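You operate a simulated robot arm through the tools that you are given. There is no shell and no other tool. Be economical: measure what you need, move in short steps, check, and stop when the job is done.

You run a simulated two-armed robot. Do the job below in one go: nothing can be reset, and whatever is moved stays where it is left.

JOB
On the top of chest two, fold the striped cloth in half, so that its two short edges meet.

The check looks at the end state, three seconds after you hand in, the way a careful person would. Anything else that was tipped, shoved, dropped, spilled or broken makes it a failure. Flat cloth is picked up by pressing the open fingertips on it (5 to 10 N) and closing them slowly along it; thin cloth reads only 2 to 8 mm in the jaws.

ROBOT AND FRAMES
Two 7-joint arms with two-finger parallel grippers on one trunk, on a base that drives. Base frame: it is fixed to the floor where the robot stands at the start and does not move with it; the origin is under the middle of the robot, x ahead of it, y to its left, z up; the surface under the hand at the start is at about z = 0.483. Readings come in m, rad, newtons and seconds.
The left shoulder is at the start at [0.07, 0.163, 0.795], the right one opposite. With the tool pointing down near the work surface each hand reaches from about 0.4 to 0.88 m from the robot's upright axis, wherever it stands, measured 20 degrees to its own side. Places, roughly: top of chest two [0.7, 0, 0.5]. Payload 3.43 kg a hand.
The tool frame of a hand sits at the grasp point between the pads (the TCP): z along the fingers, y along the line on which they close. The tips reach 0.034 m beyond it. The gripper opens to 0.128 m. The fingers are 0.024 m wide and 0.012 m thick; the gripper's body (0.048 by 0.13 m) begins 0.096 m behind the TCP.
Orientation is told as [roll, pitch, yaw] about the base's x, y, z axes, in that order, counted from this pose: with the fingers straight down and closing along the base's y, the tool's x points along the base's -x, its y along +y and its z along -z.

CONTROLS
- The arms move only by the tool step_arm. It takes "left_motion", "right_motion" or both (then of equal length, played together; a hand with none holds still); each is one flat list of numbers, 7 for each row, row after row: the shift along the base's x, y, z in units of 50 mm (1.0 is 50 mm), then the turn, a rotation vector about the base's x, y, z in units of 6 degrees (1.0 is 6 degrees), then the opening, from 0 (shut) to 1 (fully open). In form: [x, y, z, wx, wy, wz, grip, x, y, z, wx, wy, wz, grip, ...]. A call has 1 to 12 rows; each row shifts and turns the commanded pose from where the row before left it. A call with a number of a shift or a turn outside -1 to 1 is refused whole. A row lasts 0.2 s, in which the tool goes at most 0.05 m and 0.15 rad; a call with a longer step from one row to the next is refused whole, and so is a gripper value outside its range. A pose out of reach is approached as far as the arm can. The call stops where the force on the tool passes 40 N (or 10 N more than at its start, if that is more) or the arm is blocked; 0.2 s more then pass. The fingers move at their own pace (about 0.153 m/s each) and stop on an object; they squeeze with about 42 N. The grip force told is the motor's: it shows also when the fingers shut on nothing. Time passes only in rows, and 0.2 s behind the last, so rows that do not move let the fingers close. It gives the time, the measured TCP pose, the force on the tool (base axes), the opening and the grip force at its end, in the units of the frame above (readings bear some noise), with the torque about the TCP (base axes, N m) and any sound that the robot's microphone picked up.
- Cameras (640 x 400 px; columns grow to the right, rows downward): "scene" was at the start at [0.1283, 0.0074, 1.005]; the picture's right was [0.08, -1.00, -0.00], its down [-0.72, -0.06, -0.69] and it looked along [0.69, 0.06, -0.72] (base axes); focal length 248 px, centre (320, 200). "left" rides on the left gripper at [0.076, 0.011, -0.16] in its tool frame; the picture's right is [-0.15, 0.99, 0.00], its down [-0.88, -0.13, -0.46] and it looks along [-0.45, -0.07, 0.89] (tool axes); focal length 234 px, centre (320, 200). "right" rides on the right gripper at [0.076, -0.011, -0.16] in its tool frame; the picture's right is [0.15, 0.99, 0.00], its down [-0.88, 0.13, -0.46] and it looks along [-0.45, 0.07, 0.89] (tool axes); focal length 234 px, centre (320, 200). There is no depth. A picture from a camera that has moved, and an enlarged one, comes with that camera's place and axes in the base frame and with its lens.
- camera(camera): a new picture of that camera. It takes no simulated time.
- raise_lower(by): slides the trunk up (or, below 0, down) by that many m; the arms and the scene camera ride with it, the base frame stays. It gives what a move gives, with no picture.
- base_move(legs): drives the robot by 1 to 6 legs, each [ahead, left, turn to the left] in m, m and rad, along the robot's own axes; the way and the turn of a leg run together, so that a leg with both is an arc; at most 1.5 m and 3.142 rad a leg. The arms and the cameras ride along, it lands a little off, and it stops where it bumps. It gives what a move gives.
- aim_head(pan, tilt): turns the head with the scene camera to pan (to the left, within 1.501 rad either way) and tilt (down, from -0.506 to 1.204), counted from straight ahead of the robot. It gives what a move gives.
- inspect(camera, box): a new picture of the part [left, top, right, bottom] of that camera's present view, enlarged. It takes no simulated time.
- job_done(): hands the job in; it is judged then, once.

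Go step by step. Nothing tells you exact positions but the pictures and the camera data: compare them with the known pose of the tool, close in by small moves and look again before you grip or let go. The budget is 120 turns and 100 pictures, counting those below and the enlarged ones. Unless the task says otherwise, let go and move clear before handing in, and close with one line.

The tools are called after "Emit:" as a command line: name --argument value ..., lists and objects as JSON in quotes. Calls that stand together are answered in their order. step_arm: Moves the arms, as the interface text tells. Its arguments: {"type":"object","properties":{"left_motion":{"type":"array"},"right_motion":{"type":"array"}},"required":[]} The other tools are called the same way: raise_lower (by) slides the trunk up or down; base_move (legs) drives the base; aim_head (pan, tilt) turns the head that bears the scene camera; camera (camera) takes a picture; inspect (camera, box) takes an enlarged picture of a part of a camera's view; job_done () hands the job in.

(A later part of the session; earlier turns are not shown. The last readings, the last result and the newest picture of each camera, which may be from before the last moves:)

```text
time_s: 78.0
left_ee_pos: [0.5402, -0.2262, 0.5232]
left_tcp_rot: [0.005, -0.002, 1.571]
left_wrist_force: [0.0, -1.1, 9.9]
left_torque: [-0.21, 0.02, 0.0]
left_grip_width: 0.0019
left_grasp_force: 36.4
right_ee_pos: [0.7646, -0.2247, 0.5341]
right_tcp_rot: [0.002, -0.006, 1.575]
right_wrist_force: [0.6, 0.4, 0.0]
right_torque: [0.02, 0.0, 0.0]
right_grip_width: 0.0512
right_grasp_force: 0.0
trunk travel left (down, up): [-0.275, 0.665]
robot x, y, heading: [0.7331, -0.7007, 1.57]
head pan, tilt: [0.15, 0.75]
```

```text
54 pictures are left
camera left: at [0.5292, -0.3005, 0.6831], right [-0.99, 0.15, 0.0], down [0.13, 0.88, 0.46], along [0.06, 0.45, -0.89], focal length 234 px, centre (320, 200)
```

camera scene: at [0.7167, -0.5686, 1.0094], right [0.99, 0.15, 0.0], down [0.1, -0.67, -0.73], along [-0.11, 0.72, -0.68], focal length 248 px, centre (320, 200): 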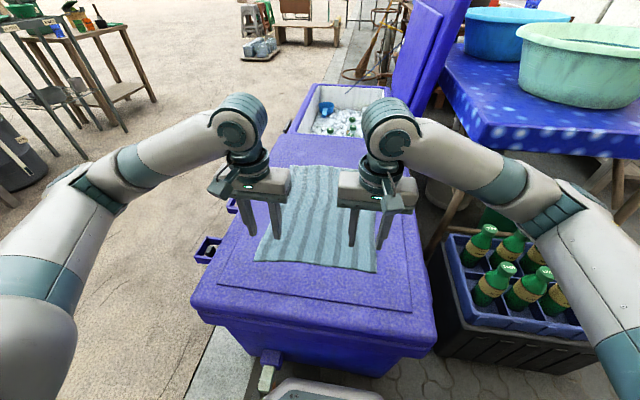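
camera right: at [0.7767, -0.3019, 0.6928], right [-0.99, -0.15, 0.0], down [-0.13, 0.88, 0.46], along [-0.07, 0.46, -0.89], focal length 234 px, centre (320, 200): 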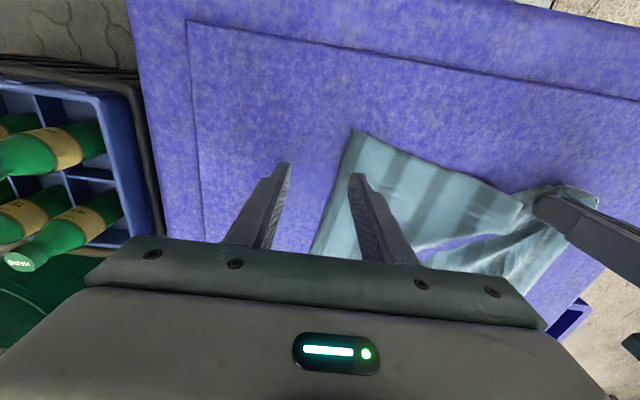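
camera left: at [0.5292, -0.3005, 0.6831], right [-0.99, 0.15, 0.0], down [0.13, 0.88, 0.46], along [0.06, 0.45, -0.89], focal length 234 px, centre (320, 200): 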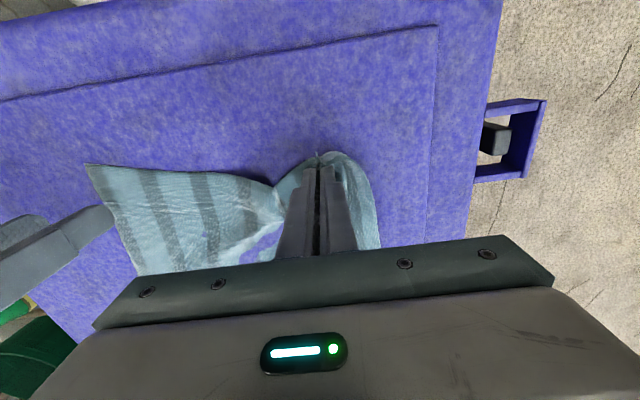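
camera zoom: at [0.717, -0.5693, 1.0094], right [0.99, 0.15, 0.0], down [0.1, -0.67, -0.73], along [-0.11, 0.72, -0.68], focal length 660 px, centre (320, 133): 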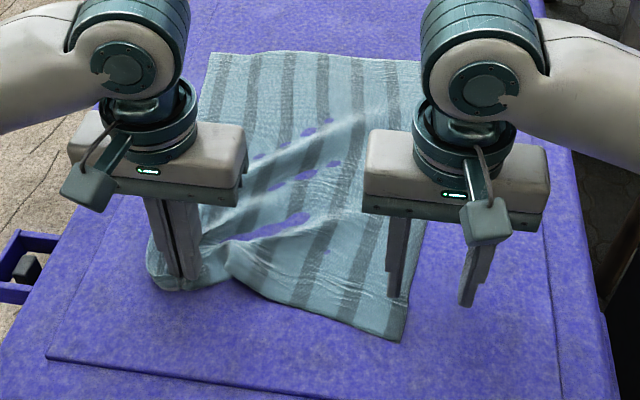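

The left hand's closing drew in about 6 cm of cloth. I'll open its fingers while still pressed, so they push the gather back out.

Emit:
step_arm --left_motion '[0, 0, 0, 0, 0, 0, 0.08, 0, 0, 0, 0, 0, 0, 0.16, 0, 0, 0, 0, 0, 0, 0.24, 0, 0, 0, 0, 0, 0, 0.32, 0, 0, 0, 0, 0, 0, 0.4, 0, 0, 0, 0, 0, 0, 0.5]'

Emit:
inspect --camera "scene" --box '[200, 150, 440, 300]'

Emit:
camera --camera "left"

```text
time_s: 79.4
left_ee_pos: [0.5394, -0.2244, 0.5236]
left_tcp_rot: [0.003, 0.0, 1.573]
left_wrist_force: [0.2, -0.6, 0.2]
left_torque: [0.01, 0.0, -0.03]
left_grip_width: 0.0641
left_grasp_force: 0.0
right_ee_pos: [0.7657, -0.224, 0.5313]
right_tcp_rot: [0.004, -0.005, 1.575]
right_wrist_force: [0.8, 0.2, -0.6]
right_torque: [-0.01, -0.02, 0.01]
right_grip_width: 0.0512
right_grasp_force: 0.1
trunk travel left (down, up): [-0.275, 0.665]
robot x, y, heading: [0.7296, -0.699, 1.57]
head pan, tilt: [0.15, 0.75]
```

```text
2.67 times, centred on (320, 225) of scene
camera zoom: at [0.7167, -0.5686, 1.0094], right [0.99, 0.15, 0.0], down [0.1, -0.67, -0.73], along [-0.11, 0.72, -0.68], focal length 660 px, centre (320, 133)
```

zoom: 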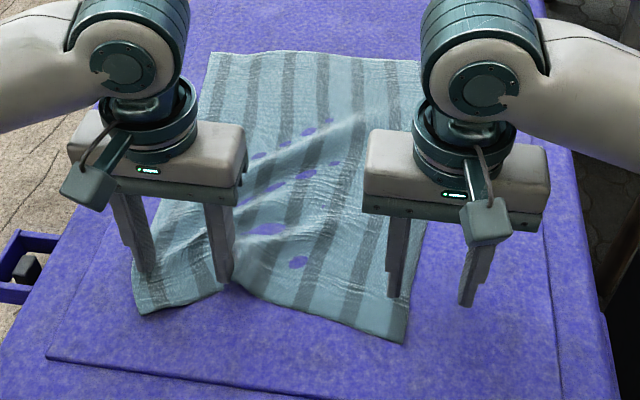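

```text
52 pictures are left
camera left: at [0.5288, -0.2997, 0.6833], right [-0.99, 0.14, 0.0], down [0.13, 0.88, 0.46], along [0.06, 0.45, -0.89], focal length 234 px, centre (320, 200)
```

left: 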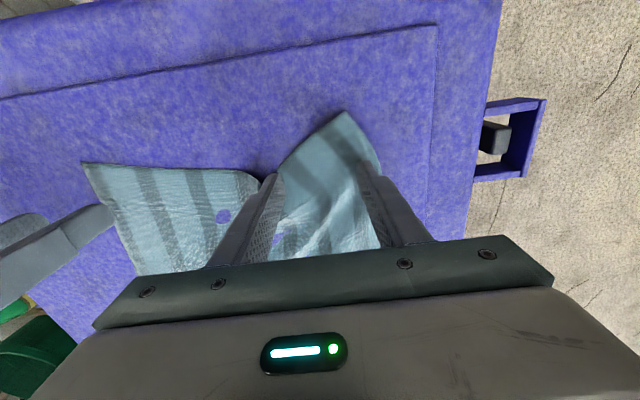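

Much of the gather relaxed; the near edge now has one ridge between (0.51, −0.276) and (0.742, −0.265). I'll hold the left corner down with one hand and drag the right corner outward with the other to flatten it.

Emit:
step_arm --left_motion '[0, 0, 0.4, 0, 0, 0, 0.5, -0.15, -0.15, 0, 0, 0, 0, 0.2, -0.15, -0.15, 0, 0, 0, 0, 0.15, 0, 0, -0.3, 0, 0, 0, 0.15, 0, 0, 0, 0, 0, 0, 0.15]' --right_motion '[0, 0, 0.4, 0, 0, 0, 0.4, -0.7, 0, 0, 0, 0, 0, 0.2, -0.7, -0.1, 0, 0, 0, 0, 0.2, 0, 0, -0.5, 0, 0, 0, 0.2, 0, 0, 0, 0, 0, 0, 0.2]'

Emit:
camera --camera "right"

Emit:
camera --camera "left"

```text
time_s: 80.6
left_ee_pos: [0.5266, -0.2395, 0.5299]
left_tcp_rot: [0.004, -0.002, 1.574]
left_wrist_force: [0.3, -0.7, 0.1]
left_torque: [-0.03, 0.0, -0.04]
left_grip_width: 0.0193
left_grasp_force: 0.0
right_ee_pos: [0.6969, -0.2287, 0.5267]
right_tcp_rot: [0.003, -0.005, 1.574]
right_wrist_force: [0.2, 0.1, 0.3]
right_torque: [0.01, 0.02, 0.05]
right_grip_width: 0.0257
right_grasp_force: 0.0
trunk travel left (down, up): [-0.275, 0.665]
robot x, y, heading: [0.7334, -0.7021, 1.567]
head pan, tilt: [0.15, 0.75]
```

```text
51 pictures are left
camera right: at [0.7083, -0.3064, 0.6863], right [-0.99, -0.15, 0.0], down [-0.13, 0.88, 0.46], along [-0.07, 0.45, -0.89], focal length 234 px, centre (320, 200)
```

right: 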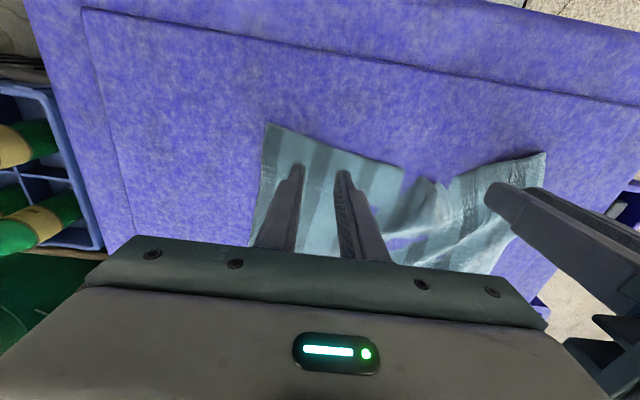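

```text
50 pictures are left
camera left: at [0.5163, -0.3146, 0.6894], right [-0.99, 0.14, 0.0], down [0.13, 0.88, 0.46], along [0.06, 0.45, -0.89], focal length 234 px, centre (320, 200)
```

left: 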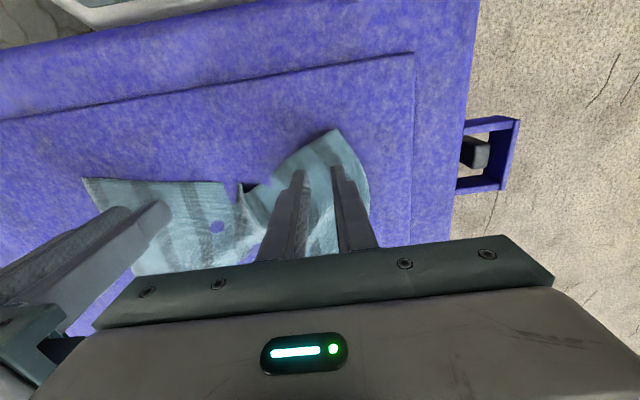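

Emit:
step_arm --left_motion '[0, 0, -0.15, 0, 0, 0, 0.15, 0, 0, -0.07, 0, 0, 0, 0.15, 0, 0, 0, 0, 0, 0, 0.15]' --right_motion '[0, 0, -0.1, 0, 0, 0, 0.2, 0, 0, -0.06, 0, 0, 0, 0.2, 0, 0, 0, 0, 0, 0, 0.2]'

```text
time_s: 81.4
left_ee_pos: [0.5244, -0.241, 0.519]
left_tcp_rot: [0.004, -0.002, 1.573]
left_wrist_force: [0.2, 0.7, 8.3]
left_torque: [0.0, -0.08, 0.01]
left_grip_width: 0.0194
left_grasp_force: 0.0
right_ee_pos: [0.6961, -0.2293, 0.5198]
right_tcp_rot: [0.003, -0.005, 1.575]
right_wrist_force: [0.9, 0.0, 0.3]
right_torque: [0.02, -0.02, 0.01]
right_grip_width: 0.0255
right_grasp_force: 0.1
trunk travel left (down, up): [-0.275, 0.665]
robot x, y, heading: [0.7324, -0.7023, 1.569]
head pan, tilt: [0.15, 0.75]
```

Emit:
step_arm --left_motion '[0, 0, 0, 0, 0, 0, 0.15, 0, 0, 0, 0, 0, 0, 0.15, -0.05, 0, 0, 0, 0, 0, 0.15, -0.05, 0, 0, 0, 0, 0, 0.15, -0.05, 0, 0, 0, 0, 0, 0.15, -0.05, 0, 0, 0, 0, 0, 0.15, 0, 0, 0, 0, 0, 0, 0.15]' --right_motion '[0, 0, -0.045, 0, 0, 0, 0.2, 0, 0, 0, 0, 0, 0, 0.2, 0.15, 0, 0, 0, 0, 0, 0.2, 0.2, 0, 0, 0, 0, 0, 0.2, 0.2, 0, 0, 0, 0, 0, 0.2, 0.2, 0, 0, 0, 0, 0, 0.2, 0, 0, 0, 0, 0, 0, 0.2]'

Emit:
inspect --camera "scene" --box '[200, 150, 440, 300]'

```text
time_s: 83.0
left_ee_pos: [0.5153, -0.2397, 0.5183]
left_tcp_rot: [0.002, -0.005, 1.571]
left_wrist_force: [8.5, -0.5, 22.0]
left_torque: [-0.13, -0.42, -0.07]
left_grip_width: 0.0196
left_grasp_force: 0.1
right_ee_pos: [0.7318, -0.2284, 0.5197]
right_tcp_rot: [0.004, -0.007, 1.574]
right_wrist_force: [-4.7, -0.5, 5.6]
right_torque: [-0.03, 0.11, 0.0]
right_grip_width: 0.0244
right_grasp_force: 0.2
trunk travel left (down, up): [-0.275, 0.665]
robot x, y, heading: [0.7299, -0.7008, 1.566]
head pan, tilt: [0.15, 0.75]
```

```text
2.67 times, centred on (320, 225) of scene
camera zoom: at [0.7175, -0.5703, 1.0098], right [0.99, 0.15, 0.0], down [0.1, -0.67, -0.73], along [-0.11, 0.72, -0.68], focal length 660 px, centre (320, 133)
```

zoom: 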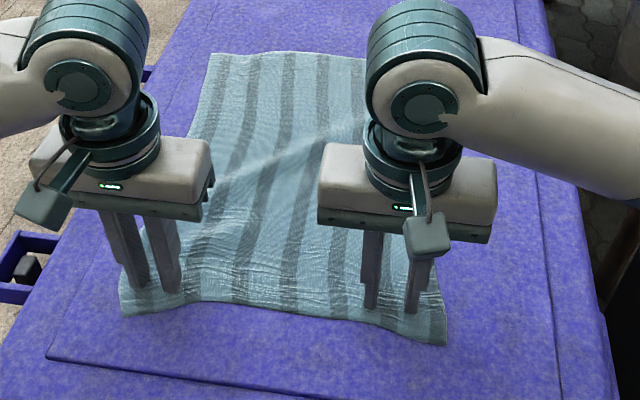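

Dragging works well and the near part is nearly flat. A little more on the right, then I'll look.

Emit:
step_arm --left_motion '[0, 0, 0.016, 0, 0, 0, 0.15, 0, 0, 0, 0, 0, 0, 0.15, 0, 0, 0, 0, 0, 0, 0.15, 0, 0, 0, 0, 0, 0, 0.15]' --right_motion '[0.15, 0, -0.005, 0, 0, 0, 0.2, 0.15, 0, 0, 0, 0, 0, 0.2, 0.1, 0, 0, 0, 0, 0, 0.2, 0, 0, 0, 0, 0, 0, 0.2]'

Emit:
step_arm --left_motion '[0, 0, 0.6, 0, 0, 0, 0.15, 0, 0, 0.6, 0, 0, 0, 0.35]' --right_motion '[0, 0, 0.6, 0, 0, 0, 0.2, 0, 0, 0.6, 0, 0, 0, 0.35]'

Emit:
inspect --camera "scene" --box '[200, 150, 440, 300]'

Emit:
camera --camera "left"

Emit:
camera --camera "right"

```text
time_s: 84.0
left_ee_pos: [0.514, -0.2399, 0.5189]
left_tcp_rot: [0.004, -0.004, 1.574]
left_wrist_force: [8.9, 0.1, 19.3]
left_torque: [-0.09, -0.45, 0.02]
left_grip_width: 0.02
left_grasp_force: 0.7
right_ee_pos: [0.7527, -0.2283, 0.5184]
right_tcp_rot: [0.004, -0.007, 1.577]
right_wrist_force: [-9.9, -0.2, 13.9]
right_torque: [-0.08, 0.19, -0.05]
right_grip_width: 0.0232
right_grasp_force: 0.0
trunk travel left (down, up): [-0.275, 0.665]
robot x, y, heading: [0.7318, -0.7059, 1.57]
head pan, tilt: [0.15, 0.75]
```

```text
time_s: 84.6
left_ee_pos: [0.5127, -0.2387, 0.5764]
left_tcp_rot: [0.006, -0.002, 1.573]
left_wrist_force: [0.3, -0.9, -0.1]
left_torque: [0.04, 0.0, -0.01]
left_grip_width: 0.045
left_grasp_force: 0.1
right_ee_pos: [0.7546, -0.228, 0.5764]
right_tcp_rot: [0.003, -0.003, 1.575]
right_wrist_force: [-1.5, -0.3, -0.1]
right_torque: [-0.02, 0.01, -0.02]
right_grip_width: 0.0449
right_grasp_force: 0.0
trunk travel left (down, up): [-0.275, 0.665]
robot x, y, heading: [0.7292, -0.7024, 1.575]
head pan, tilt: [0.15, 0.75]
```

```text
2.67 times, centred on (320, 225) of scene
camera zoom: at [0.7167, -0.5688, 1.0092], right [0.99, 0.15, 0.0], down [0.1, -0.67, -0.73], along [-0.11, 0.72, -0.68], focal length 660 px, centre (320, 133)
```

zoom: 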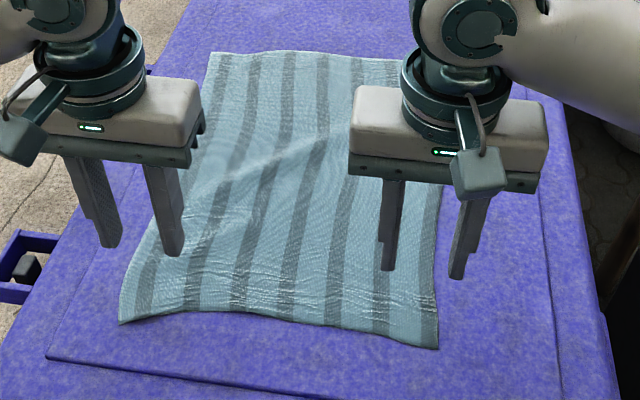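

```text
47 pictures are left
camera left: at [0.5032, -0.3146, 0.7364], right [-0.99, 0.14, 0.01], down [0.13, 0.88, 0.46], along [0.06, 0.45, -0.89], focal length 234 px, centre (320, 200)
```

left: 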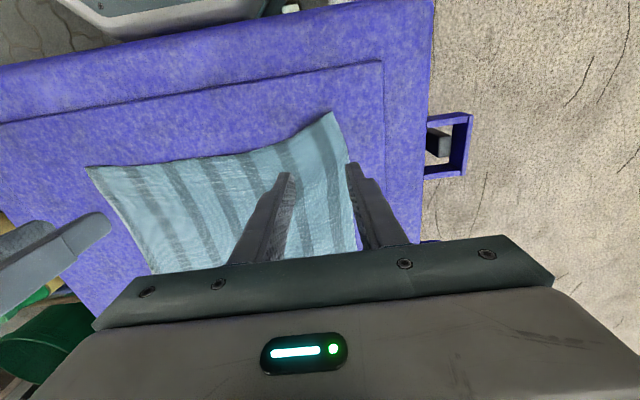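

```text
46 pictures are left
camera right: at [0.7651, -0.3048, 0.7359], right [-0.99, -0.15, 0.0], down [-0.13, 0.88, 0.46], along [-0.07, 0.45, -0.89], focal length 234 px, centre (320, 200)
```

right: 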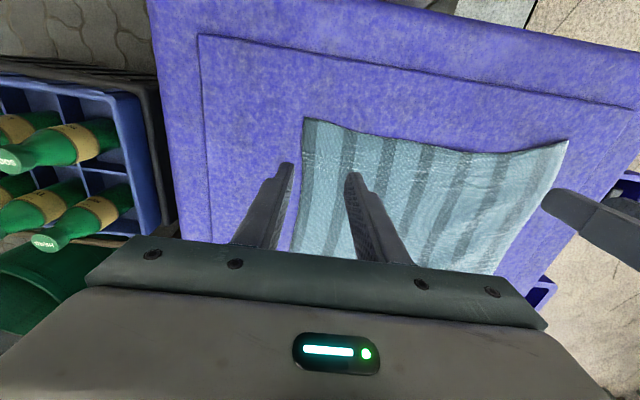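

The near corners are now at about NL (0.494, −0.285) and NR (0.776, −0.270), nearly flat. I'll place both hands just inside that edge and grip one hand at a time, with steadier pressure.

Emit:
step_arm --left_motion '[0.39, -0.39, 0, 0, 0, 0, 0.35, 0, 0, -0.5, 0, 0, 0, 0.35, 0, 0, -0.53, 0, 0, 0, 0.35, 0, 0, 0, 0, 0, 0, 0.35]' --right_motion '[-0.25, -0.48, 0, 0, 0, 0, 0.35, 0, 0, -0.5, 0, 0, 0, 0.35, 0, 0, -0.55, 0, 0, 0, 0.35, 0, 0, 0, 0, 0, 0, 0.35]'

Emit:
camera --camera "right"

Emit:
camera --camera "left"

```text
time_s: 85.6
left_ee_pos: [0.531, -0.2605, 0.5249]
left_tcp_rot: [0.004, 0.0, 1.572]
left_wrist_force: [-0.4, 0.2, -0.7]
left_torque: [-0.03, 0.04, -0.01]
left_grip_width: 0.0448
left_grasp_force: 0.0
right_ee_pos: [0.737, -0.2527, 0.5253]
right_tcp_rot: [0.004, -0.005, 1.575]
right_wrist_force: [0.4, -0.1, -0.4]
right_torque: [0.0, 0.02, -0.03]
right_grip_width: 0.0445
right_grasp_force: 0.0
trunk travel left (down, up): [-0.275, 0.665]
robot x, y, heading: [0.7293, -0.7011, 1.573]
head pan, tilt: [0.15, 0.75]
```

```text
45 pictures are left
camera right: at [0.7493, -0.3297, 0.6841], right [-0.99, -0.15, 0.0], down [-0.13, 0.88, 0.46], along [-0.07, 0.45, -0.89], focal length 234 px, centre (320, 200)
```

right: 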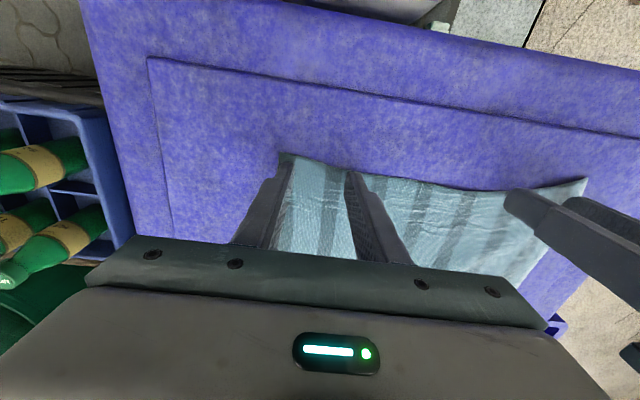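

```text
44 pictures are left
camera left: at [0.5207, -0.3346, 0.6842], right [-0.99, 0.14, 0.0], down [0.13, 0.88, 0.46], along [0.06, 0.45, -0.89], focal length 234 px, centre (320, 200)
```

left: 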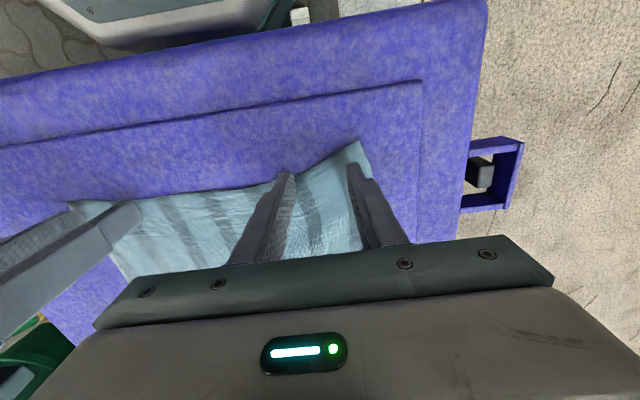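

Emit:
step_arm --left_motion '[-0.1, 0.16, 0, 0, 0, 0, 0.35, 0, 0, -0.07, 0, 0, 0, 0.35, 0, 0, 0, 0, 0, 0, 0.35]' --right_motion '[0.06, 0.14, 0, 0, 0, 0, 0.35, 0, 0, -0.12, 0, 0, 0, 0.35, 0, 0, 0, 0, 0, 0, 0.35]'

Emit:
step_arm --right_motion '[0, 0, -0.03, 0, 0, 0, 0.35, 0, 0, 0, 0, 0, 0, 0.35, 0, 0, 0, 0, 0, 0, 0.35]'

```text
time_s: 86.4
left_ee_pos: [0.5275, -0.2512, 0.5216]
left_tcp_rot: [0.004, -0.003, 1.571]
left_wrist_force: [-0.7, 0.3, 0.7]
left_torque: [0.04, 0.0, -0.01]
left_grip_width: 0.0449
left_grasp_force: 0.1
right_ee_pos: [0.7419, -0.2442, 0.5194]
right_tcp_rot: [0.004, -0.007, 1.574]
right_wrist_force: [-0.1, 0.5, 8.7]
right_torque: [-0.05, -0.12, 0.05]
right_grip_width: 0.0449
right_grasp_force: 0.5
trunk travel left (down, up): [-0.275, 0.665]
robot x, y, heading: [0.7314, -0.7001, 1.575]
head pan, tilt: [0.15, 0.75]
```

```text
time_s: 87.2
left_ee_pos: [0.5273, -0.2516, 0.5229]
left_tcp_rot: [0.002, -0.005, 1.571]
left_wrist_force: [-0.2, 0.7, -0.5]
left_torque: [0.02, -0.03, 0.02]
left_grip_width: 0.0447
left_grasp_force: 0.1
right_ee_pos: [0.7419, -0.2441, 0.5191]
right_tcp_rot: [0.006, -0.009, 1.575]
right_wrist_force: [-1.1, 3.7, 28.2]
right_torque: [-0.01, -0.54, 0.04]
right_grip_width: 0.0448
right_grasp_force: 0.1
trunk travel left (down, up): [-0.275, 0.665]
robot x, y, heading: [0.7314, -0.6997, 1.569]
head pan, tilt: [0.15, 0.75]
```

Emit:
step_arm --right_motion '[0, 0, 0.024, 0, 0, 0, 0.35, 0, 0, 0, 0, 0, 0, 0.32, 0, 0, 0, 0, 0, 0, 0.29]'

```text
time_s: 88.0
left_ee_pos: [0.5271, -0.2519, 0.5212]
left_tcp_rot: [0.002, -0.003, 1.573]
left_wrist_force: [0.0, -1.2, 0.6]
left_torque: [0.0, -0.01, -0.01]
left_grip_width: 0.0446
left_grasp_force: 0.1
right_ee_pos: [0.7423, -0.2446, 0.5189]
right_tcp_rot: [0.004, -0.005, 1.575]
right_wrist_force: [-2.3, -0.2, 20.5]
right_torque: [-0.04, -0.17, 0.01]
right_grip_width: 0.0349
right_grasp_force: 0.1
trunk travel left (down, up): [-0.275, 0.665]
robot x, y, heading: [0.7308, -0.7036, 1.572]
head pan, tilt: [0.15, 0.75]
```

Emit:
step_arm --right_motion '[0, 0, 0.01, 0, 0, 0, 0.26, 0, 0, 0, 0, 0, 0, 0.23, 0, 0, 0, 0, 0, 0, 0.2]'

Emit:
camera --camera "right"

```text
time_s: 88.8
left_ee_pos: [0.5267, -0.252, 0.5218]
left_tcp_rot: [0.003, -0.004, 1.572]
left_wrist_force: [0.6, -0.5, 0.1]
left_torque: [-0.02, 0.01, -0.02]
left_grip_width: 0.0446
left_grasp_force: 0.0
right_ee_pos: [0.742, -0.2439, 0.5194]
right_tcp_rot: [0.004, -0.004, 1.574]
right_wrist_force: [-0.3, -0.1, 6.6]
right_torque: [0.0, -0.01, 0.04]
right_grip_width: 0.0244
right_grasp_force: 0.1
trunk travel left (down, up): [-0.275, 0.665]
robot x, y, heading: [0.7319, -0.6994, 1.572]
head pan, tilt: [0.15, 0.75]
```

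```text
43 pictures are left
camera right: at [0.7534, -0.322, 0.6786], right [-0.99, -0.15, 0.0], down [-0.13, 0.88, 0.46], along [-0.07, 0.45, -0.89], focal length 234 px, centre (320, 200)
```

right: 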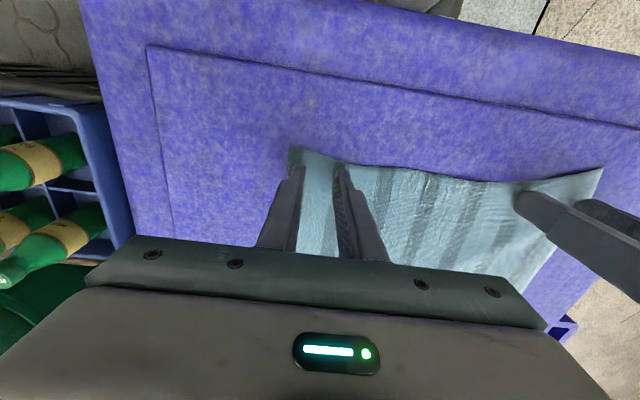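

Emit:
step_arm --right_motion '[0, 0, -0.008, 0, 0, 0, 0.18, 0, 0, 0, 0, 0, 0, 0.15, 0, 0, 0, 0, 0, 0, 0.12]'

Emit:
inspect --camera "right" --box '[220, 120, 420, 245]'

```text
time_s: 89.6
left_ee_pos: [0.5279, -0.2512, 0.5208]
left_tcp_rot: [0.004, -0.003, 1.573]
left_wrist_force: [0.5, -0.8, -0.5]
left_torque: [0.03, 0.0, 0.04]
left_grip_width: 0.0447
left_grasp_force: 0.1
right_ee_pos: [0.742, -0.2444, 0.5195]
right_tcp_rot: [0.003, -0.005, 1.575]
right_wrist_force: [-0.3, 0.0, 1.9]
right_torque: [-0.01, -0.01, -0.01]
right_grip_width: 0.0145
right_grasp_force: 0.0
trunk travel left (down, up): [-0.275, 0.665]
robot x, y, heading: [0.7324, -0.701, 1.57]
head pan, tilt: [0.15, 0.75]
```

```text
3.20 times, centred on (320, 182) of right
camera zoom: at [0.7534, -0.3222, 0.6788], right [-0.99, -0.15, 0.0], down [-0.13, 0.88, 0.46], along [-0.07, 0.45, -0.89], focal length 749 px, centre (320, 256)
```

zoom: 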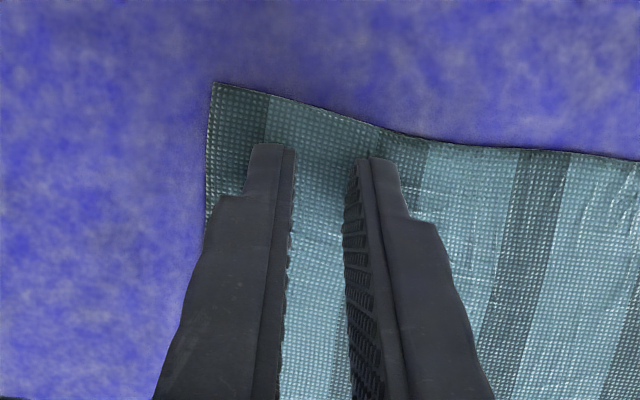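

The fingers lost pressure while closing and slid over the cloth. I'll reopen and try again, pressing slightly down as they close.

Emit:
step_arm --right_motion '[0, 0, 0.1, 0, 0, 0, 0.2, 0, 0.1, 0, 0, 0, 0, 0.35, 0, 0, 0, 0, 0, 0, 0.35, 0, 0, -0.1, 0, 0, 0, 0.35, 0, 0, -0.01, 0, 0, 0, 0.35, 0, 0, 0, 0, 0, 0, 0.35]'

```text
time_s: 91.0
left_ee_pos: [0.5276, -0.2512, 0.5206]
left_tcp_rot: [0.003, -0.003, 1.573]
left_wrist_force: [1.9, 0.7, 0.6]
left_torque: [0.0, 0.03, -0.01]
left_grip_width: 0.0444
left_grasp_force: 0.0
right_ee_pos: [0.7427, -0.2399, 0.519]
right_tcp_rot: [0.004, -0.008, 1.573]
right_wrist_force: [-0.3, -0.5, 4.4]
right_torque: [-0.02, -0.01, -0.02]
right_grip_width: 0.0445
right_grasp_force: 0.1
trunk travel left (down, up): [-0.275, 0.665]
robot x, y, heading: [0.7349, -0.6987, 1.572]
head pan, tilt: [0.15, 0.75]
```

Emit:
step_arm --right_motion '[0, 0, -0.008, 0, 0, 0, 0.35, 0, 0, -0.005, 0, 0, 0, 0.31, 0, 0, -0.006, 0, 0, 0, 0.27, 0, 0, -0.006, 0, 0, 0, 0.23]'

```text
time_s: 92.0
left_ee_pos: [0.5268, -0.2522, 0.5216]
left_tcp_rot: [0.003, -0.004, 1.57]
left_wrist_force: [-0.9, -1.0, -0.3]
left_torque: [0.01, 0.02, -0.05]
left_grip_width: 0.045
left_grasp_force: 0.2
right_ee_pos: [0.7435, -0.241, 0.5192]
right_tcp_rot: [0.006, -0.007, 1.573]
right_wrist_force: [-2.1, 2.9, 18.0]
right_torque: [0.0, -0.13, 0.01]
right_grip_width: 0.0275
right_grasp_force: 0.0
trunk travel left (down, up): [-0.275, 0.665]
robot x, y, heading: [0.7344, -0.7014, 1.57]
head pan, tilt: [0.15, 0.75]
```

Emit:
step_arm --right_motion '[0, 0, -0.002, 0, 0, 0, 0.19, 0, 0, -0.004, 0, 0, 0, 0.15, 0, 0, -0.004, 0, 0, 0, 0.12]'

Emit:
inspect --camera "right" --box '[220, 120, 420, 245]'

```text
time_s: 92.8
left_ee_pos: [0.528, -0.2528, 0.5221]
left_tcp_rot: [0.003, -0.005, 1.574]
left_wrist_force: [0.7, -0.9, -0.3]
left_torque: [0.02, -0.01, 0.01]
left_grip_width: 0.0447
left_grasp_force: 0.1
right_ee_pos: [0.7443, -0.2414, 0.5195]
right_tcp_rot: [0.005, -0.008, 1.574]
right_wrist_force: [3.3, 3.4, 37.3]
right_torque: [-0.12, -0.33, 0.04]
right_grip_width: 0.0158
right_grasp_force: 0.2
trunk travel left (down, up): [-0.275, 0.665]
robot x, y, heading: [0.728, -0.7029, 1.568]
head pan, tilt: [0.15, 0.75]
```

```text
3.20 times, centred on (320, 182) of right
camera zoom: at [0.7552, -0.3197, 0.678], right [-0.99, -0.15, 0.0], down [-0.13, 0.88, 0.46], along [-0.07, 0.46, -0.89], focal length 749 px, centre (320, 256)
```

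zoom: 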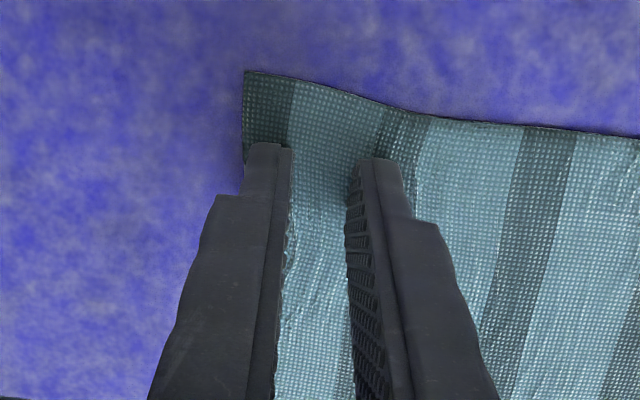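

Emit:
step_arm --right_motion '[0, 0, 0.02, 0, 0, 0, 0.1, 0, 0, 0, 0, 0, 0, 0.07, 0, 0, 0, 0, 0, 0, 0.04, 0, 0, 0, 0, 0, 0, 0.02]'

Emit:
inspect --camera "right" --box '[220, 120, 420, 245]'

```text
time_s: 93.8
left_ee_pos: [0.5277, -0.2523, 0.522]
left_tcp_rot: [0.004, -0.005, 1.573]
left_wrist_force: [-0.1, 0.6, 0.4]
left_torque: [0.02, -0.01, 0.02]
left_grip_width: 0.0448
left_grasp_force: 0.0
right_ee_pos: [0.7431, -0.2415, 0.5197]
right_tcp_rot: [0.005, -0.007, 1.577]
right_wrist_force: [-3.2, -0.2, 34.3]
right_torque: [-0.2, 0.07, 0.05]
right_grip_width: 0.0028
right_grasp_force: 0.0
trunk travel left (down, up): [-0.275, 0.665]
robot x, y, heading: [0.73, -0.7038, 1.569]
head pan, tilt: [0.15, 0.75]
```

```text
3.20 times, centred on (320, 182) of right
camera zoom: at [0.7543, -0.3193, 0.6781], right [-0.99, -0.15, 0.0], down [-0.13, 0.88, 0.46], along [-0.07, 0.46, -0.89], focal length 749 px, centre (320, 256)
```

zoom: 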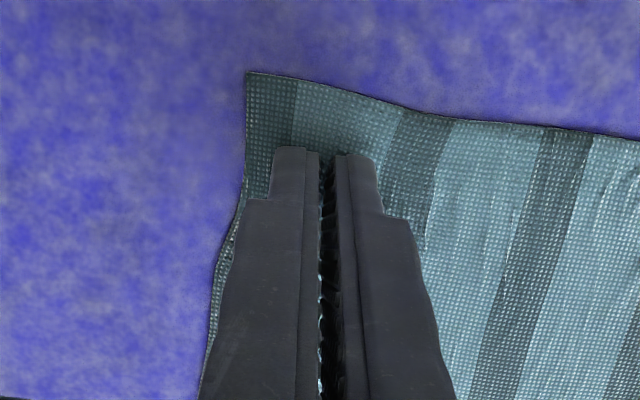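

The right fingers slid over the cloth without gathering. When the left succeeded, slack was being fed toward it, so I'll close the left now while the right, lightly pressed, feeds cloth that way.

Emit:
step_arm --left_motion '[0, 0, -0.03, 0, 0, 0, 0.4, 0, 0, -0.02, 0, 0, 0, 0.4, 0, 0, 0, 0, 0, 0, 0.4]' --right_motion '[0, 0, 0.03, 0, 0, 0, 0.02, 0, 0, 0, 0, 0, 0, 0.02, 0, 0, 0, 0, 0, 0, 0.02]'

```text
time_s: 94.6
left_ee_pos: [0.5282, -0.2524, 0.5194]
left_tcp_rot: [0.003, -0.004, 1.573]
left_wrist_force: [0.3, -0.6, 0.6]
left_torque: [0.03, 0.03, 0.02]
left_grip_width: 0.0511
left_grasp_force: 0.1
right_ee_pos: [0.7438, -0.2417, 0.5195]
right_tcp_rot: [0.001, -0.006, 1.575]
right_wrist_force: [-1.3, -2.0, 11.1]
right_torque: [-0.16, 0.04, -0.03]
right_grip_width: 0.0025
right_grasp_force: 0.0
trunk travel left (down, up): [-0.275, 0.665]
robot x, y, heading: [0.7321, -0.7005, 1.575]
head pan, tilt: [0.15, 0.75]
```

Emit:
step_arm --left_motion '[0, 0, -0.02, 0, 0, 0, 0.4, 0, 0, 0, 0, 0, 0, 0.4]'

```text
time_s: 95.2
left_ee_pos: [0.5293, -0.2516, 0.5197]
left_tcp_rot: [0.003, -0.004, 1.571]
left_wrist_force: [-0.7, -0.1, 3.2]
left_torque: [0.01, -0.06, 0.01]
left_grip_width: 0.0512
left_grasp_force: 0.0
right_ee_pos: [0.7442, -0.238, 0.5198]
right_tcp_rot: [0.004, -0.006, 1.575]
right_wrist_force: [-0.6, -1.0, 3.2]
right_torque: [-0.01, 0.03, 0.01]
right_grip_width: 0.0025
right_grasp_force: 0.0
trunk travel left (down, up): [-0.275, 0.665]
robot x, y, heading: [0.7359, -0.7009, 1.566]
head pan, tilt: [0.15, 0.75]
```

Emit:
step_arm --left_motion '[0, 0, -0.008, 0, 0, 0, 0.4, 0, 0, 0, 0, 0, 0, 0.36, 0, 0, 0, 0, 0, 0, 0.32, 0, 0, 0, 0, 0, 0, 0.28, 0, 0, 0, 0, 0, 0, 0.24]' --right_motion '[0, 0, -0.01, 0, 0, 0, 0.02, -0.08, 0, 0, 0, 0, 0, 0.02, -0.08, 0, 0, 0, 0, 0, 0.02, -0.08, 0, 0, 0, 0, 0, 0.02, -0.08, 0, 0, 0, 0, 0, 0.02]'

Emit:
inspect --camera "left" --box '[180, 110, 420, 260]'

```text
time_s: 96.4
left_ee_pos: [0.5279, -0.2512, 0.5194]
left_tcp_rot: [0.003, -0.003, 1.573]
left_wrist_force: [-0.2, -0.4, 8.2]
left_torque: [-0.03, -0.06, -0.01]
left_grip_width: 0.0304
left_grasp_force: 0.0
right_ee_pos: [0.7276, -0.2415, 0.5206]
right_tcp_rot: [0.003, -0.005, 1.576]
right_wrist_force: [1.9, 0.0, 3.3]
right_torque: [-0.05, 0.0, -0.02]
right_grip_width: 0.0027
right_grasp_force: 0.0
trunk travel left (down, up): [-0.275, 0.665]
robot x, y, heading: [0.7295, -0.7023, 1.569]
head pan, tilt: [0.15, 0.75]
```

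```text
2.67 times, centred on (300, 185) of left
camera zoom: at [0.5181, -0.3265, 0.6789], right [-0.99, 0.14, 0.0], down [0.13, 0.88, 0.46], along [0.06, 0.45, -0.89], focal length 624 px, centre (373, 240)
```

zoom: 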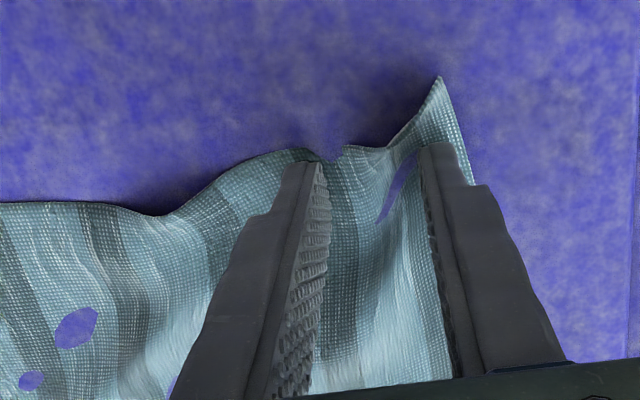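

A clear ridge now stands between the left fingers. I'll continue closing the left at this light pressure, without feeding more.

Emit:
step_arm --left_motion '[0, 0, -0.003, 0, 0, 0, 0.2, 0, 0, 0, 0, 0, 0, 0.16, 0, 0, 0, 0, 0, 0, 0.12]'

Emit:
inspect --camera "left" --box '[180, 110, 420, 260]'

```text
time_s: 97.2
left_ee_pos: [0.5277, -0.2513, 0.5196]
left_tcp_rot: [0.002, -0.003, 1.573]
left_wrist_force: [-1.4, 0.8, 7.8]
left_torque: [-0.03, -0.07, 0.01]
left_grip_width: 0.0147
left_grasp_force: 0.1
right_ee_pos: [0.7275, -0.2401, 0.5195]
right_tcp_rot: [0.004, -0.004, 1.573]
right_wrist_force: [0.6, -0.5, 1.2]
right_torque: [0.0, -0.01, 0.0]
right_grip_width: 0.0027
right_grasp_force: 0.1
trunk travel left (down, up): [-0.275, 0.665]
robot x, y, heading: [0.7277, -0.7029, 1.574]
head pan, tilt: [0.15, 0.75]
```

```text
2.67 times, centred on (300, 185) of left
camera zoom: at [0.5183, -0.3266, 0.679], right [-0.99, 0.14, 0.0], down [0.13, 0.88, 0.46], along [0.06, 0.45, -0.89], focal length 624 px, centre (373, 240)
```

zoom: 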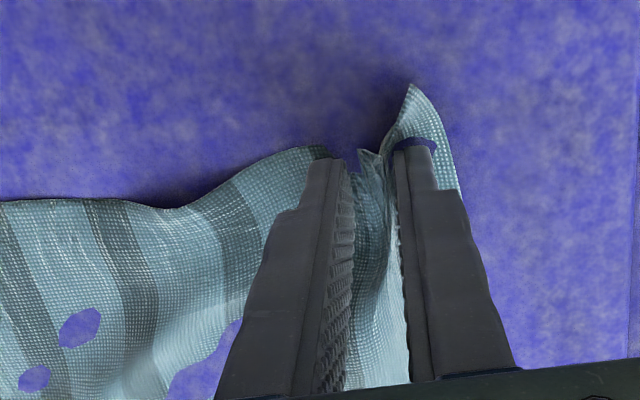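

Emit:
step_arm --left_motion '[0, 0, 0, 0, 0, 0, 0.08, 0, 0, 0, 0, 0, 0, 0.04, 0, 0, 0, 0, 0, 0, 0, 0, 0, 0, 0, 0, 0, 0]'

Emit:
inspect --camera "left" --box '[180, 110, 420, 260]'

```text
time_s: 98.2
left_ee_pos: [0.5292, -0.2511, 0.5192]
left_tcp_rot: [0.004, -0.004, 1.572]
left_wrist_force: [0.8, -0.1, 8.0]
left_torque: [0.01, -0.05, 0.02]
left_grip_width: 0.003
left_grasp_force: 37.1
right_ee_pos: [0.7273, -0.241, 0.5192]
right_tcp_rot: [0.002, -0.004, 1.576]
right_wrist_force: [0.3, -1.2, 0.4]
right_torque: [0.01, -0.02, 0.0]
right_grip_width: 0.0022
right_grasp_force: 0.0
trunk travel left (down, up): [-0.275, 0.665]
robot x, y, heading: [0.732, -0.7009, 1.57]
head pan, tilt: [0.15, 0.75]
```

```text
2.67 times, centred on (300, 185) of left
camera zoom: at [0.5184, -0.3266, 0.679], right [-0.99, 0.15, 0.0], down [0.13, 0.88, 0.46], along [0.06, 0.45, -0.89], focal length 624 px, centre (373, 240)
```

zoom: 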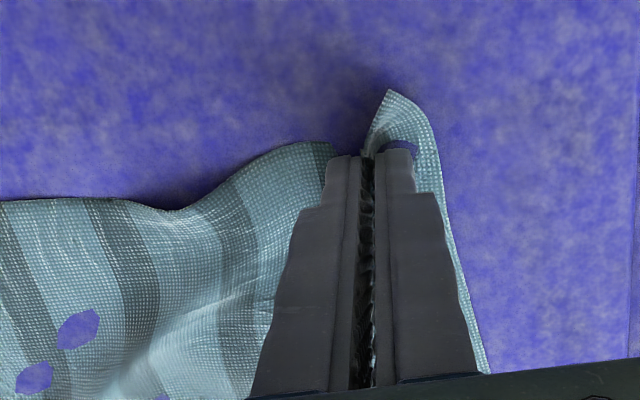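

The left holds the cloth (3 mm, 37 N). Now the right: I'll lift it, open it, and look where its corner is.

Emit:
step_arm --left_motion '[0, 0, 0.02, 0, 0, 0, 0, 0, 0, 0, 0, 0, 0, 0, 0, 0, 0, 0, 0, 0, 0]' --right_motion '[0, 0, 0.4, 0, 0, 0, 0.02, 0, 0, 0, 0, 0, 0, 0.4, 0, 0, 0, 0, 0, 0, 0.4]'

Emit:
camera --camera "right"

```text
time_s: 99.0
left_ee_pos: [0.5289, -0.2524, 0.5194]
left_tcp_rot: [0.002, -0.003, 1.573]
left_wrist_force: [0.0, 0.0, -0.4]
left_torque: [-0.01, 0.02, 0.0]
left_grip_width: 0.0029
left_grasp_force: 37.4
right_ee_pos: [0.7282, -0.2414, 0.539]
right_tcp_rot: [0.005, -0.005, 1.576]
right_wrist_force: [0.7, 0.2, 0.9]
right_torque: [-0.02, -0.03, 0.01]
right_grip_width: 0.0511
right_grasp_force: 0.1
trunk travel left (down, up): [-0.275, 0.665]
robot x, y, heading: [0.7341, -0.7009, 1.571]
head pan, tilt: [0.15, 0.75]
```

```text
36 pictures are left
camera right: at [0.7399, -0.3192, 0.6984], right [-0.99, -0.15, 0.0], down [-0.13, 0.88, 0.46], along [-0.07, 0.45, -0.89], focal length 234 px, centre (320, 200)
```

right: 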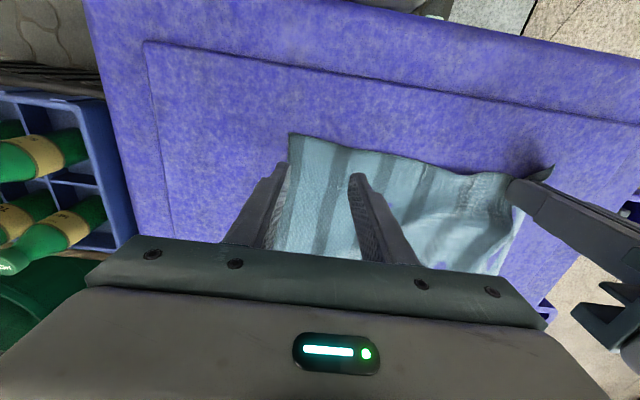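

Emit:
step_arm --right_motion '[-0.32, -0.06, 0, 0, 0, 0, 0.4, 0, 0, -0.34, 0, 0, 0, 0.4, 0, 0, 0, 0, 0, 0, 0.4, 0, 0, 0, 0, 0, 0, 0.4]'

```text
time_s: 100.0
left_ee_pos: [0.5297, -0.2516, 0.5203]
left_tcp_rot: [0.005, -0.001, 1.573]
left_wrist_force: [0.0, 0.4, -0.5]
left_torque: [-0.02, 0.02, -0.01]
left_grip_width: 0.0026
left_grasp_force: 37.3
right_ee_pos: [0.7133, -0.2461, 0.5208]
right_tcp_rot: [0.004, -0.003, 1.575]
right_wrist_force: [-0.6, -0.5, 0.6]
right_torque: [-0.02, -0.02, 0.01]
right_grip_width: 0.0512
right_grasp_force: 0.0
trunk travel left (down, up): [-0.275, 0.665]
robot x, y, heading: [0.729, -0.7009, 1.574]
head pan, tilt: [0.15, 0.75]
```

Emit:
step_arm --right_motion '[0, 0, -0.03, 0, 0, 0, 0.4, 0, 0, 0, 0, 0, 0, 0.4, 0, 0, 0, 0, 0, 0, 0.4]'

```text
time_s: 100.8
left_ee_pos: [0.5293, -0.2516, 0.5202]
left_tcp_rot: [0.003, -0.002, 1.573]
left_wrist_force: [0.3, -0.8, 0.2]
left_torque: [-0.02, -0.01, -0.01]
left_grip_width: 0.0027
left_grasp_force: 37.2
right_ee_pos: [0.7132, -0.2448, 0.5192]
right_tcp_rot: [0.004, -0.003, 1.575]
right_wrist_force: [0.3, -0.4, 1.6]
right_torque: [0.0, -0.06, -0.02]
right_grip_width: 0.0513
right_grasp_force: 0.0
trunk travel left (down, up): [-0.275, 0.665]
robot x, y, heading: [0.7285, -0.7016, 1.574]
head pan, tilt: [0.15, 0.75]
```

Emit:
step_arm --left_motion '[0, 0, 0, 0, 0, 0, 0, 0, 0, 0, 0, 0, 0, 0, 0.08, 0, 0, 0, 0, 0, 0, 0.08, 0, 0, 0, 0, 0, 0, 0.08, 0, 0, 0, 0, 0, 0]' --right_motion '[0, 0, -0.008, 0, 0, 0, 0.4, 0, 0, 0, 0, 0, 0, 0.36, 0, 0, 0, 0, 0, 0, 0.32, 0, 0, 0, 0, 0, 0, 0.28, 0, 0, 0, 0, 0, 0, 0.24]'

Emit:
inspect --camera "right" --box '[220, 110, 460, 260]'

```text
time_s: 102.0
left_ee_pos: [0.5391, -0.2519, 0.5193]
left_tcp_rot: [0.004, -0.002, 1.572]
left_wrist_force: [-0.4, 0.7, 1.5]
left_torque: [-0.01, 0.0, 0.0]
left_grip_width: 0.0026
left_grasp_force: 38.2
right_ee_pos: [0.7116, -0.2445, 0.5198]
right_tcp_rot: [0.004, -0.005, 1.574]
right_wrist_force: [0.8, 0.5, 0.6]
right_torque: [0.0, -0.03, 0.0]
right_grip_width: 0.0307
right_grasp_force: 0.0
trunk travel left (down, up): [-0.275, 0.665]
robot x, y, heading: [0.7283, -0.706, 1.574]
head pan, tilt: [0.15, 0.75]
```

```text
2.67 times, centred on (340, 185) of right
camera zoom: at [0.7229, -0.3219, 0.679], right [-0.99, -0.15, 0.0], down [-0.13, 0.88, 0.46], along [-0.07, 0.45, -0.89], focal length 624 px, centre (267, 240)
```

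zoom: 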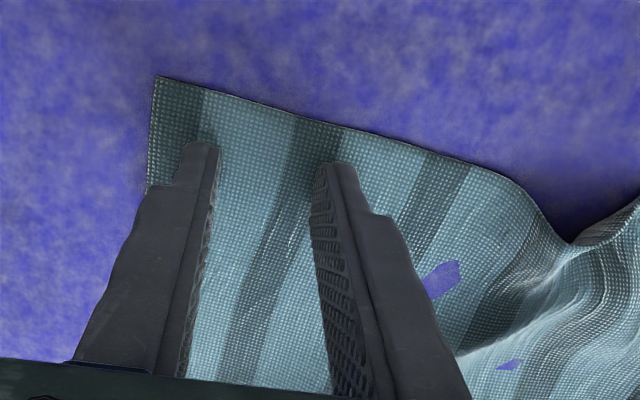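

Emit:
step_arm --right_motion '[0, 0, 0.04, 0, 0, 0, 0.24, 0, 0, 0, 0, 0, 0, 0.4, 0, 0, -0.055, 0, 0, 0, 0.4, 0, 0, 0, 0, 0, 0, 0.4, 0, 0, 0, 0, 0, 0, 0.4]'

```text
time_s: 103.2
left_ee_pos: [0.5408, -0.2513, 0.5203]
left_tcp_rot: [0.004, -0.002, 1.572]
left_wrist_force: [-0.1, -0.2, 1.1]
left_torque: [0.03, 0.01, -0.02]
left_grip_width: 0.0027
left_grasp_force: 37.2
right_ee_pos: [0.7127, -0.2438, 0.5199]
right_tcp_rot: [0.004, -0.006, 1.575]
right_wrist_force: [-0.3, -0.7, 6.8]
right_torque: [-0.03, -0.11, -0.04]
right_grip_width: 0.0513
right_grasp_force: 0.0
trunk travel left (down, up): [-0.275, 0.665]
robot x, y, heading: [0.7341, -0.7015, 1.568]
head pan, tilt: [0.15, 0.75]
```

Emit:
step_arm --left_motion '[0, 0, 0, 0, 0, 0, 0, 0.06, 0, 0, 0, 0, 0, 0, 0.06, 0, 0, 0, 0, 0, 0]' --right_motion '[0, 0, -0.003, 0, 0, 0, 0.36, 0, 0, -0.002, 0, 0, 0, 0.32, 0, 0, -0.002, 0, 0, 0, 0.28]'

```text
time_s: 104.0
left_ee_pos: [0.5466, -0.2504, 0.5218]
left_tcp_rot: [0.003, -0.003, 1.572]
left_wrist_force: [0.9, -0.9, -0.1]
left_torque: [0.02, -0.01, 0.0]
left_grip_width: 0.0028
left_grasp_force: 37.3
right_ee_pos: [0.7113, -0.2456, 0.5189]
right_tcp_rot: [0.002, -0.006, 1.575]
right_wrist_force: [-0.8, 2.3, 10.1]
right_torque: [0.02, -0.08, -0.02]
right_grip_width: 0.0349
right_grasp_force: 0.0
trunk travel left (down, up): [-0.275, 0.665]
robot x, y, heading: [0.7331, -0.7026, 1.571]
head pan, tilt: [0.15, 0.75]
```

Emit:
step_arm --right_motion '[0, 0, 0, 0, 0, 0, 0.24, 0, 0, -0.002, 0, 0, 0, 0.2, 0, 0, -0.002, 0, 0, 0, 0.17]'

Emit:
inspect --camera "right" --box '[220, 110, 460, 260]'

```text
time_s: 104.8
left_ee_pos: [0.5464, -0.2506, 0.5205]
left_tcp_rot: [0.005, -0.004, 1.573]
left_wrist_force: [0.0, 0.3, -0.1]
left_torque: [0.01, 0.0, -0.04]
left_grip_width: 0.0027
left_grasp_force: 37.5
right_ee_pos: [0.7124, -0.2434, 0.5193]
right_tcp_rot: [0.004, -0.008, 1.575]
right_wrist_force: [0.4, -1.0, 16.2]
right_torque: [-0.12, -0.05, 0.02]
right_grip_width: 0.0205
right_grasp_force: 0.0
trunk travel left (down, up): [-0.275, 0.665]
robot x, y, heading: [0.7293, -0.7031, 1.57]
head pan, tilt: [0.15, 0.75]
```

```text
2.67 times, centred on (340, 185) of right
camera zoom: at [0.7229, -0.3219, 0.6783], right [-0.99, -0.15, 0.0], down [-0.13, 0.88, 0.46], along [-0.07, 0.46, -0.89], focal length 624 px, centre (267, 240)
```

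zoom: 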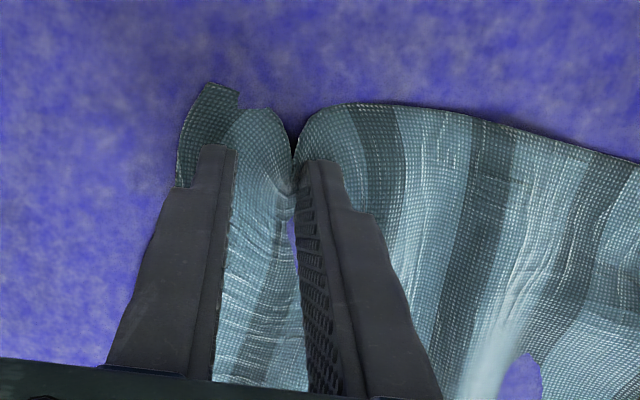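

A good ridge has formed between the right fingers. I'll finish closing.

Emit:
step_arm --right_motion '[0, 0, 0.003, 0, 0, 0, 0.13, 0, 0, 0.002, 0, 0, 0, 0.09, 0, 0, 0, 0, 0, 0, 0.05, 0, 0, 0, 0, 0, 0, 0, 0, 0, 0, 0, 0, 0, 0]'

Emit:
inspect --camera "right" --box '[220, 110, 460, 260]'

```text
time_s: 106.0
left_ee_pos: [0.5468, -0.2516, 0.5206]
left_tcp_rot: [0.004, -0.003, 1.572]
left_wrist_force: [0.1, -0.9, -1.0]
left_torque: [0.02, -0.02, 0.02]
left_grip_width: 0.0026
left_grasp_force: 37.6
right_ee_pos: [0.7108, -0.2435, 0.5183]
right_tcp_rot: [0.005, -0.005, 1.575]
right_wrist_force: [-0.8, 1.2, 11.7]
right_torque: [0.0, -0.04, -0.04]
right_grip_width: 0.0021
right_grasp_force: 36.7
trunk travel left (down, up): [-0.275, 0.665]
robot x, y, heading: [0.7331, -0.7049, 1.57]
head pan, tilt: [0.15, 0.75]
```

```text
2.67 times, centred on (340, 185) of right
camera zoom: at [0.7226, -0.3214, 0.6784], right [-0.99, -0.15, 0.0], down [-0.13, 0.88, 0.46], along [-0.07, 0.46, -0.89], focal length 624 px, centre (267, 240)
```

zoom: 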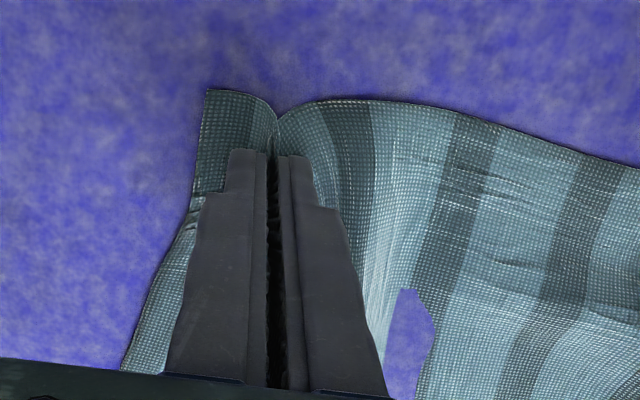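

Both hands hold cloth (2.6 and 2.1 mm). I'll lift a little and spread the hands gently to take out the slack.

Emit:
step_arm --left_motion '[0, 0.1, 0.3, 0, 0, 0, 0, 0, 0.1, 0.3, 0, 0, 0, 0, -0.2, 0.1, 0.3, 0, 0, 0, 0, -0.2, 0.1, 0.3, 0, 0, 0, 0, 0, 0, 0, 0, 0, 0, 0]' --right_motion '[0, 0.1, 0.3, 0, 0, 0, 0, 0, 0.1, 0.3, 0, 0, 0, 0, 0.2, 0.1, 0.3, 0, 0, 0, 0, 0.2, 0.1, 0.3, 0, 0, 0, 0, 0, 0, 0, 0, 0, 0, 0]'

Emit:
inspect --camera "scene" --box '[200, 150, 440, 300]'

```text
time_s: 107.1
left_ee_pos: [0.5338, -0.2308, 0.5801]
left_tcp_rot: [-0.013, -0.004, 1.563]
left_wrist_force: [25.2, -1.6, 0.5]
left_torque: [-0.08, -0.89, 0.11]
left_grip_width: 0.0029
left_grasp_force: 37.2
right_ee_pos: [0.7254, -0.2247, 0.5812]
right_tcp_rot: [0.023, -0.006, 1.576]
right_wrist_force: [-25.1, 2.2, -0.7]
right_torque: [0.05, 0.89, -0.53]
right_grip_width: 0.0023
right_grasp_force: 37.1
trunk travel left (down, up): [-0.275, 0.665]
robot x, y, heading: [0.7319, -0.7004, 1.569]
head pan, tilt: [0.15, 0.75]
stopped in row 5 (left hand): the force on the tool passed its limit at 41 N (the readings are from after the stop); the commanded pose is now the measured one
```

```text
2.67 times, centred on (320, 225) of scene
camera zoom: at [0.7166, -0.5685, 1.0094], right [0.99, 0.15, 0.0], down [0.1, -0.67, -0.73], along [-0.11, 0.72, -0.68], focal length 660 px, centre (320, 133)
```

zoom: 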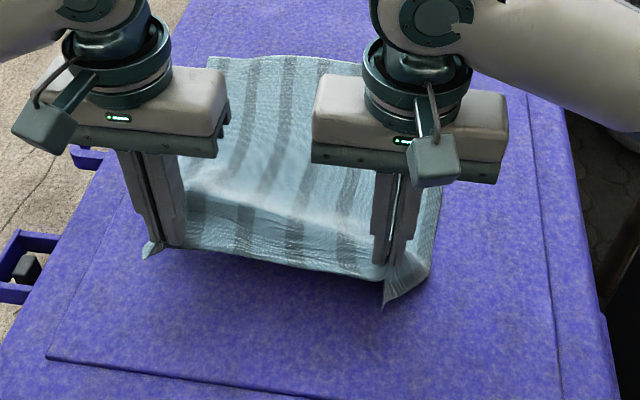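

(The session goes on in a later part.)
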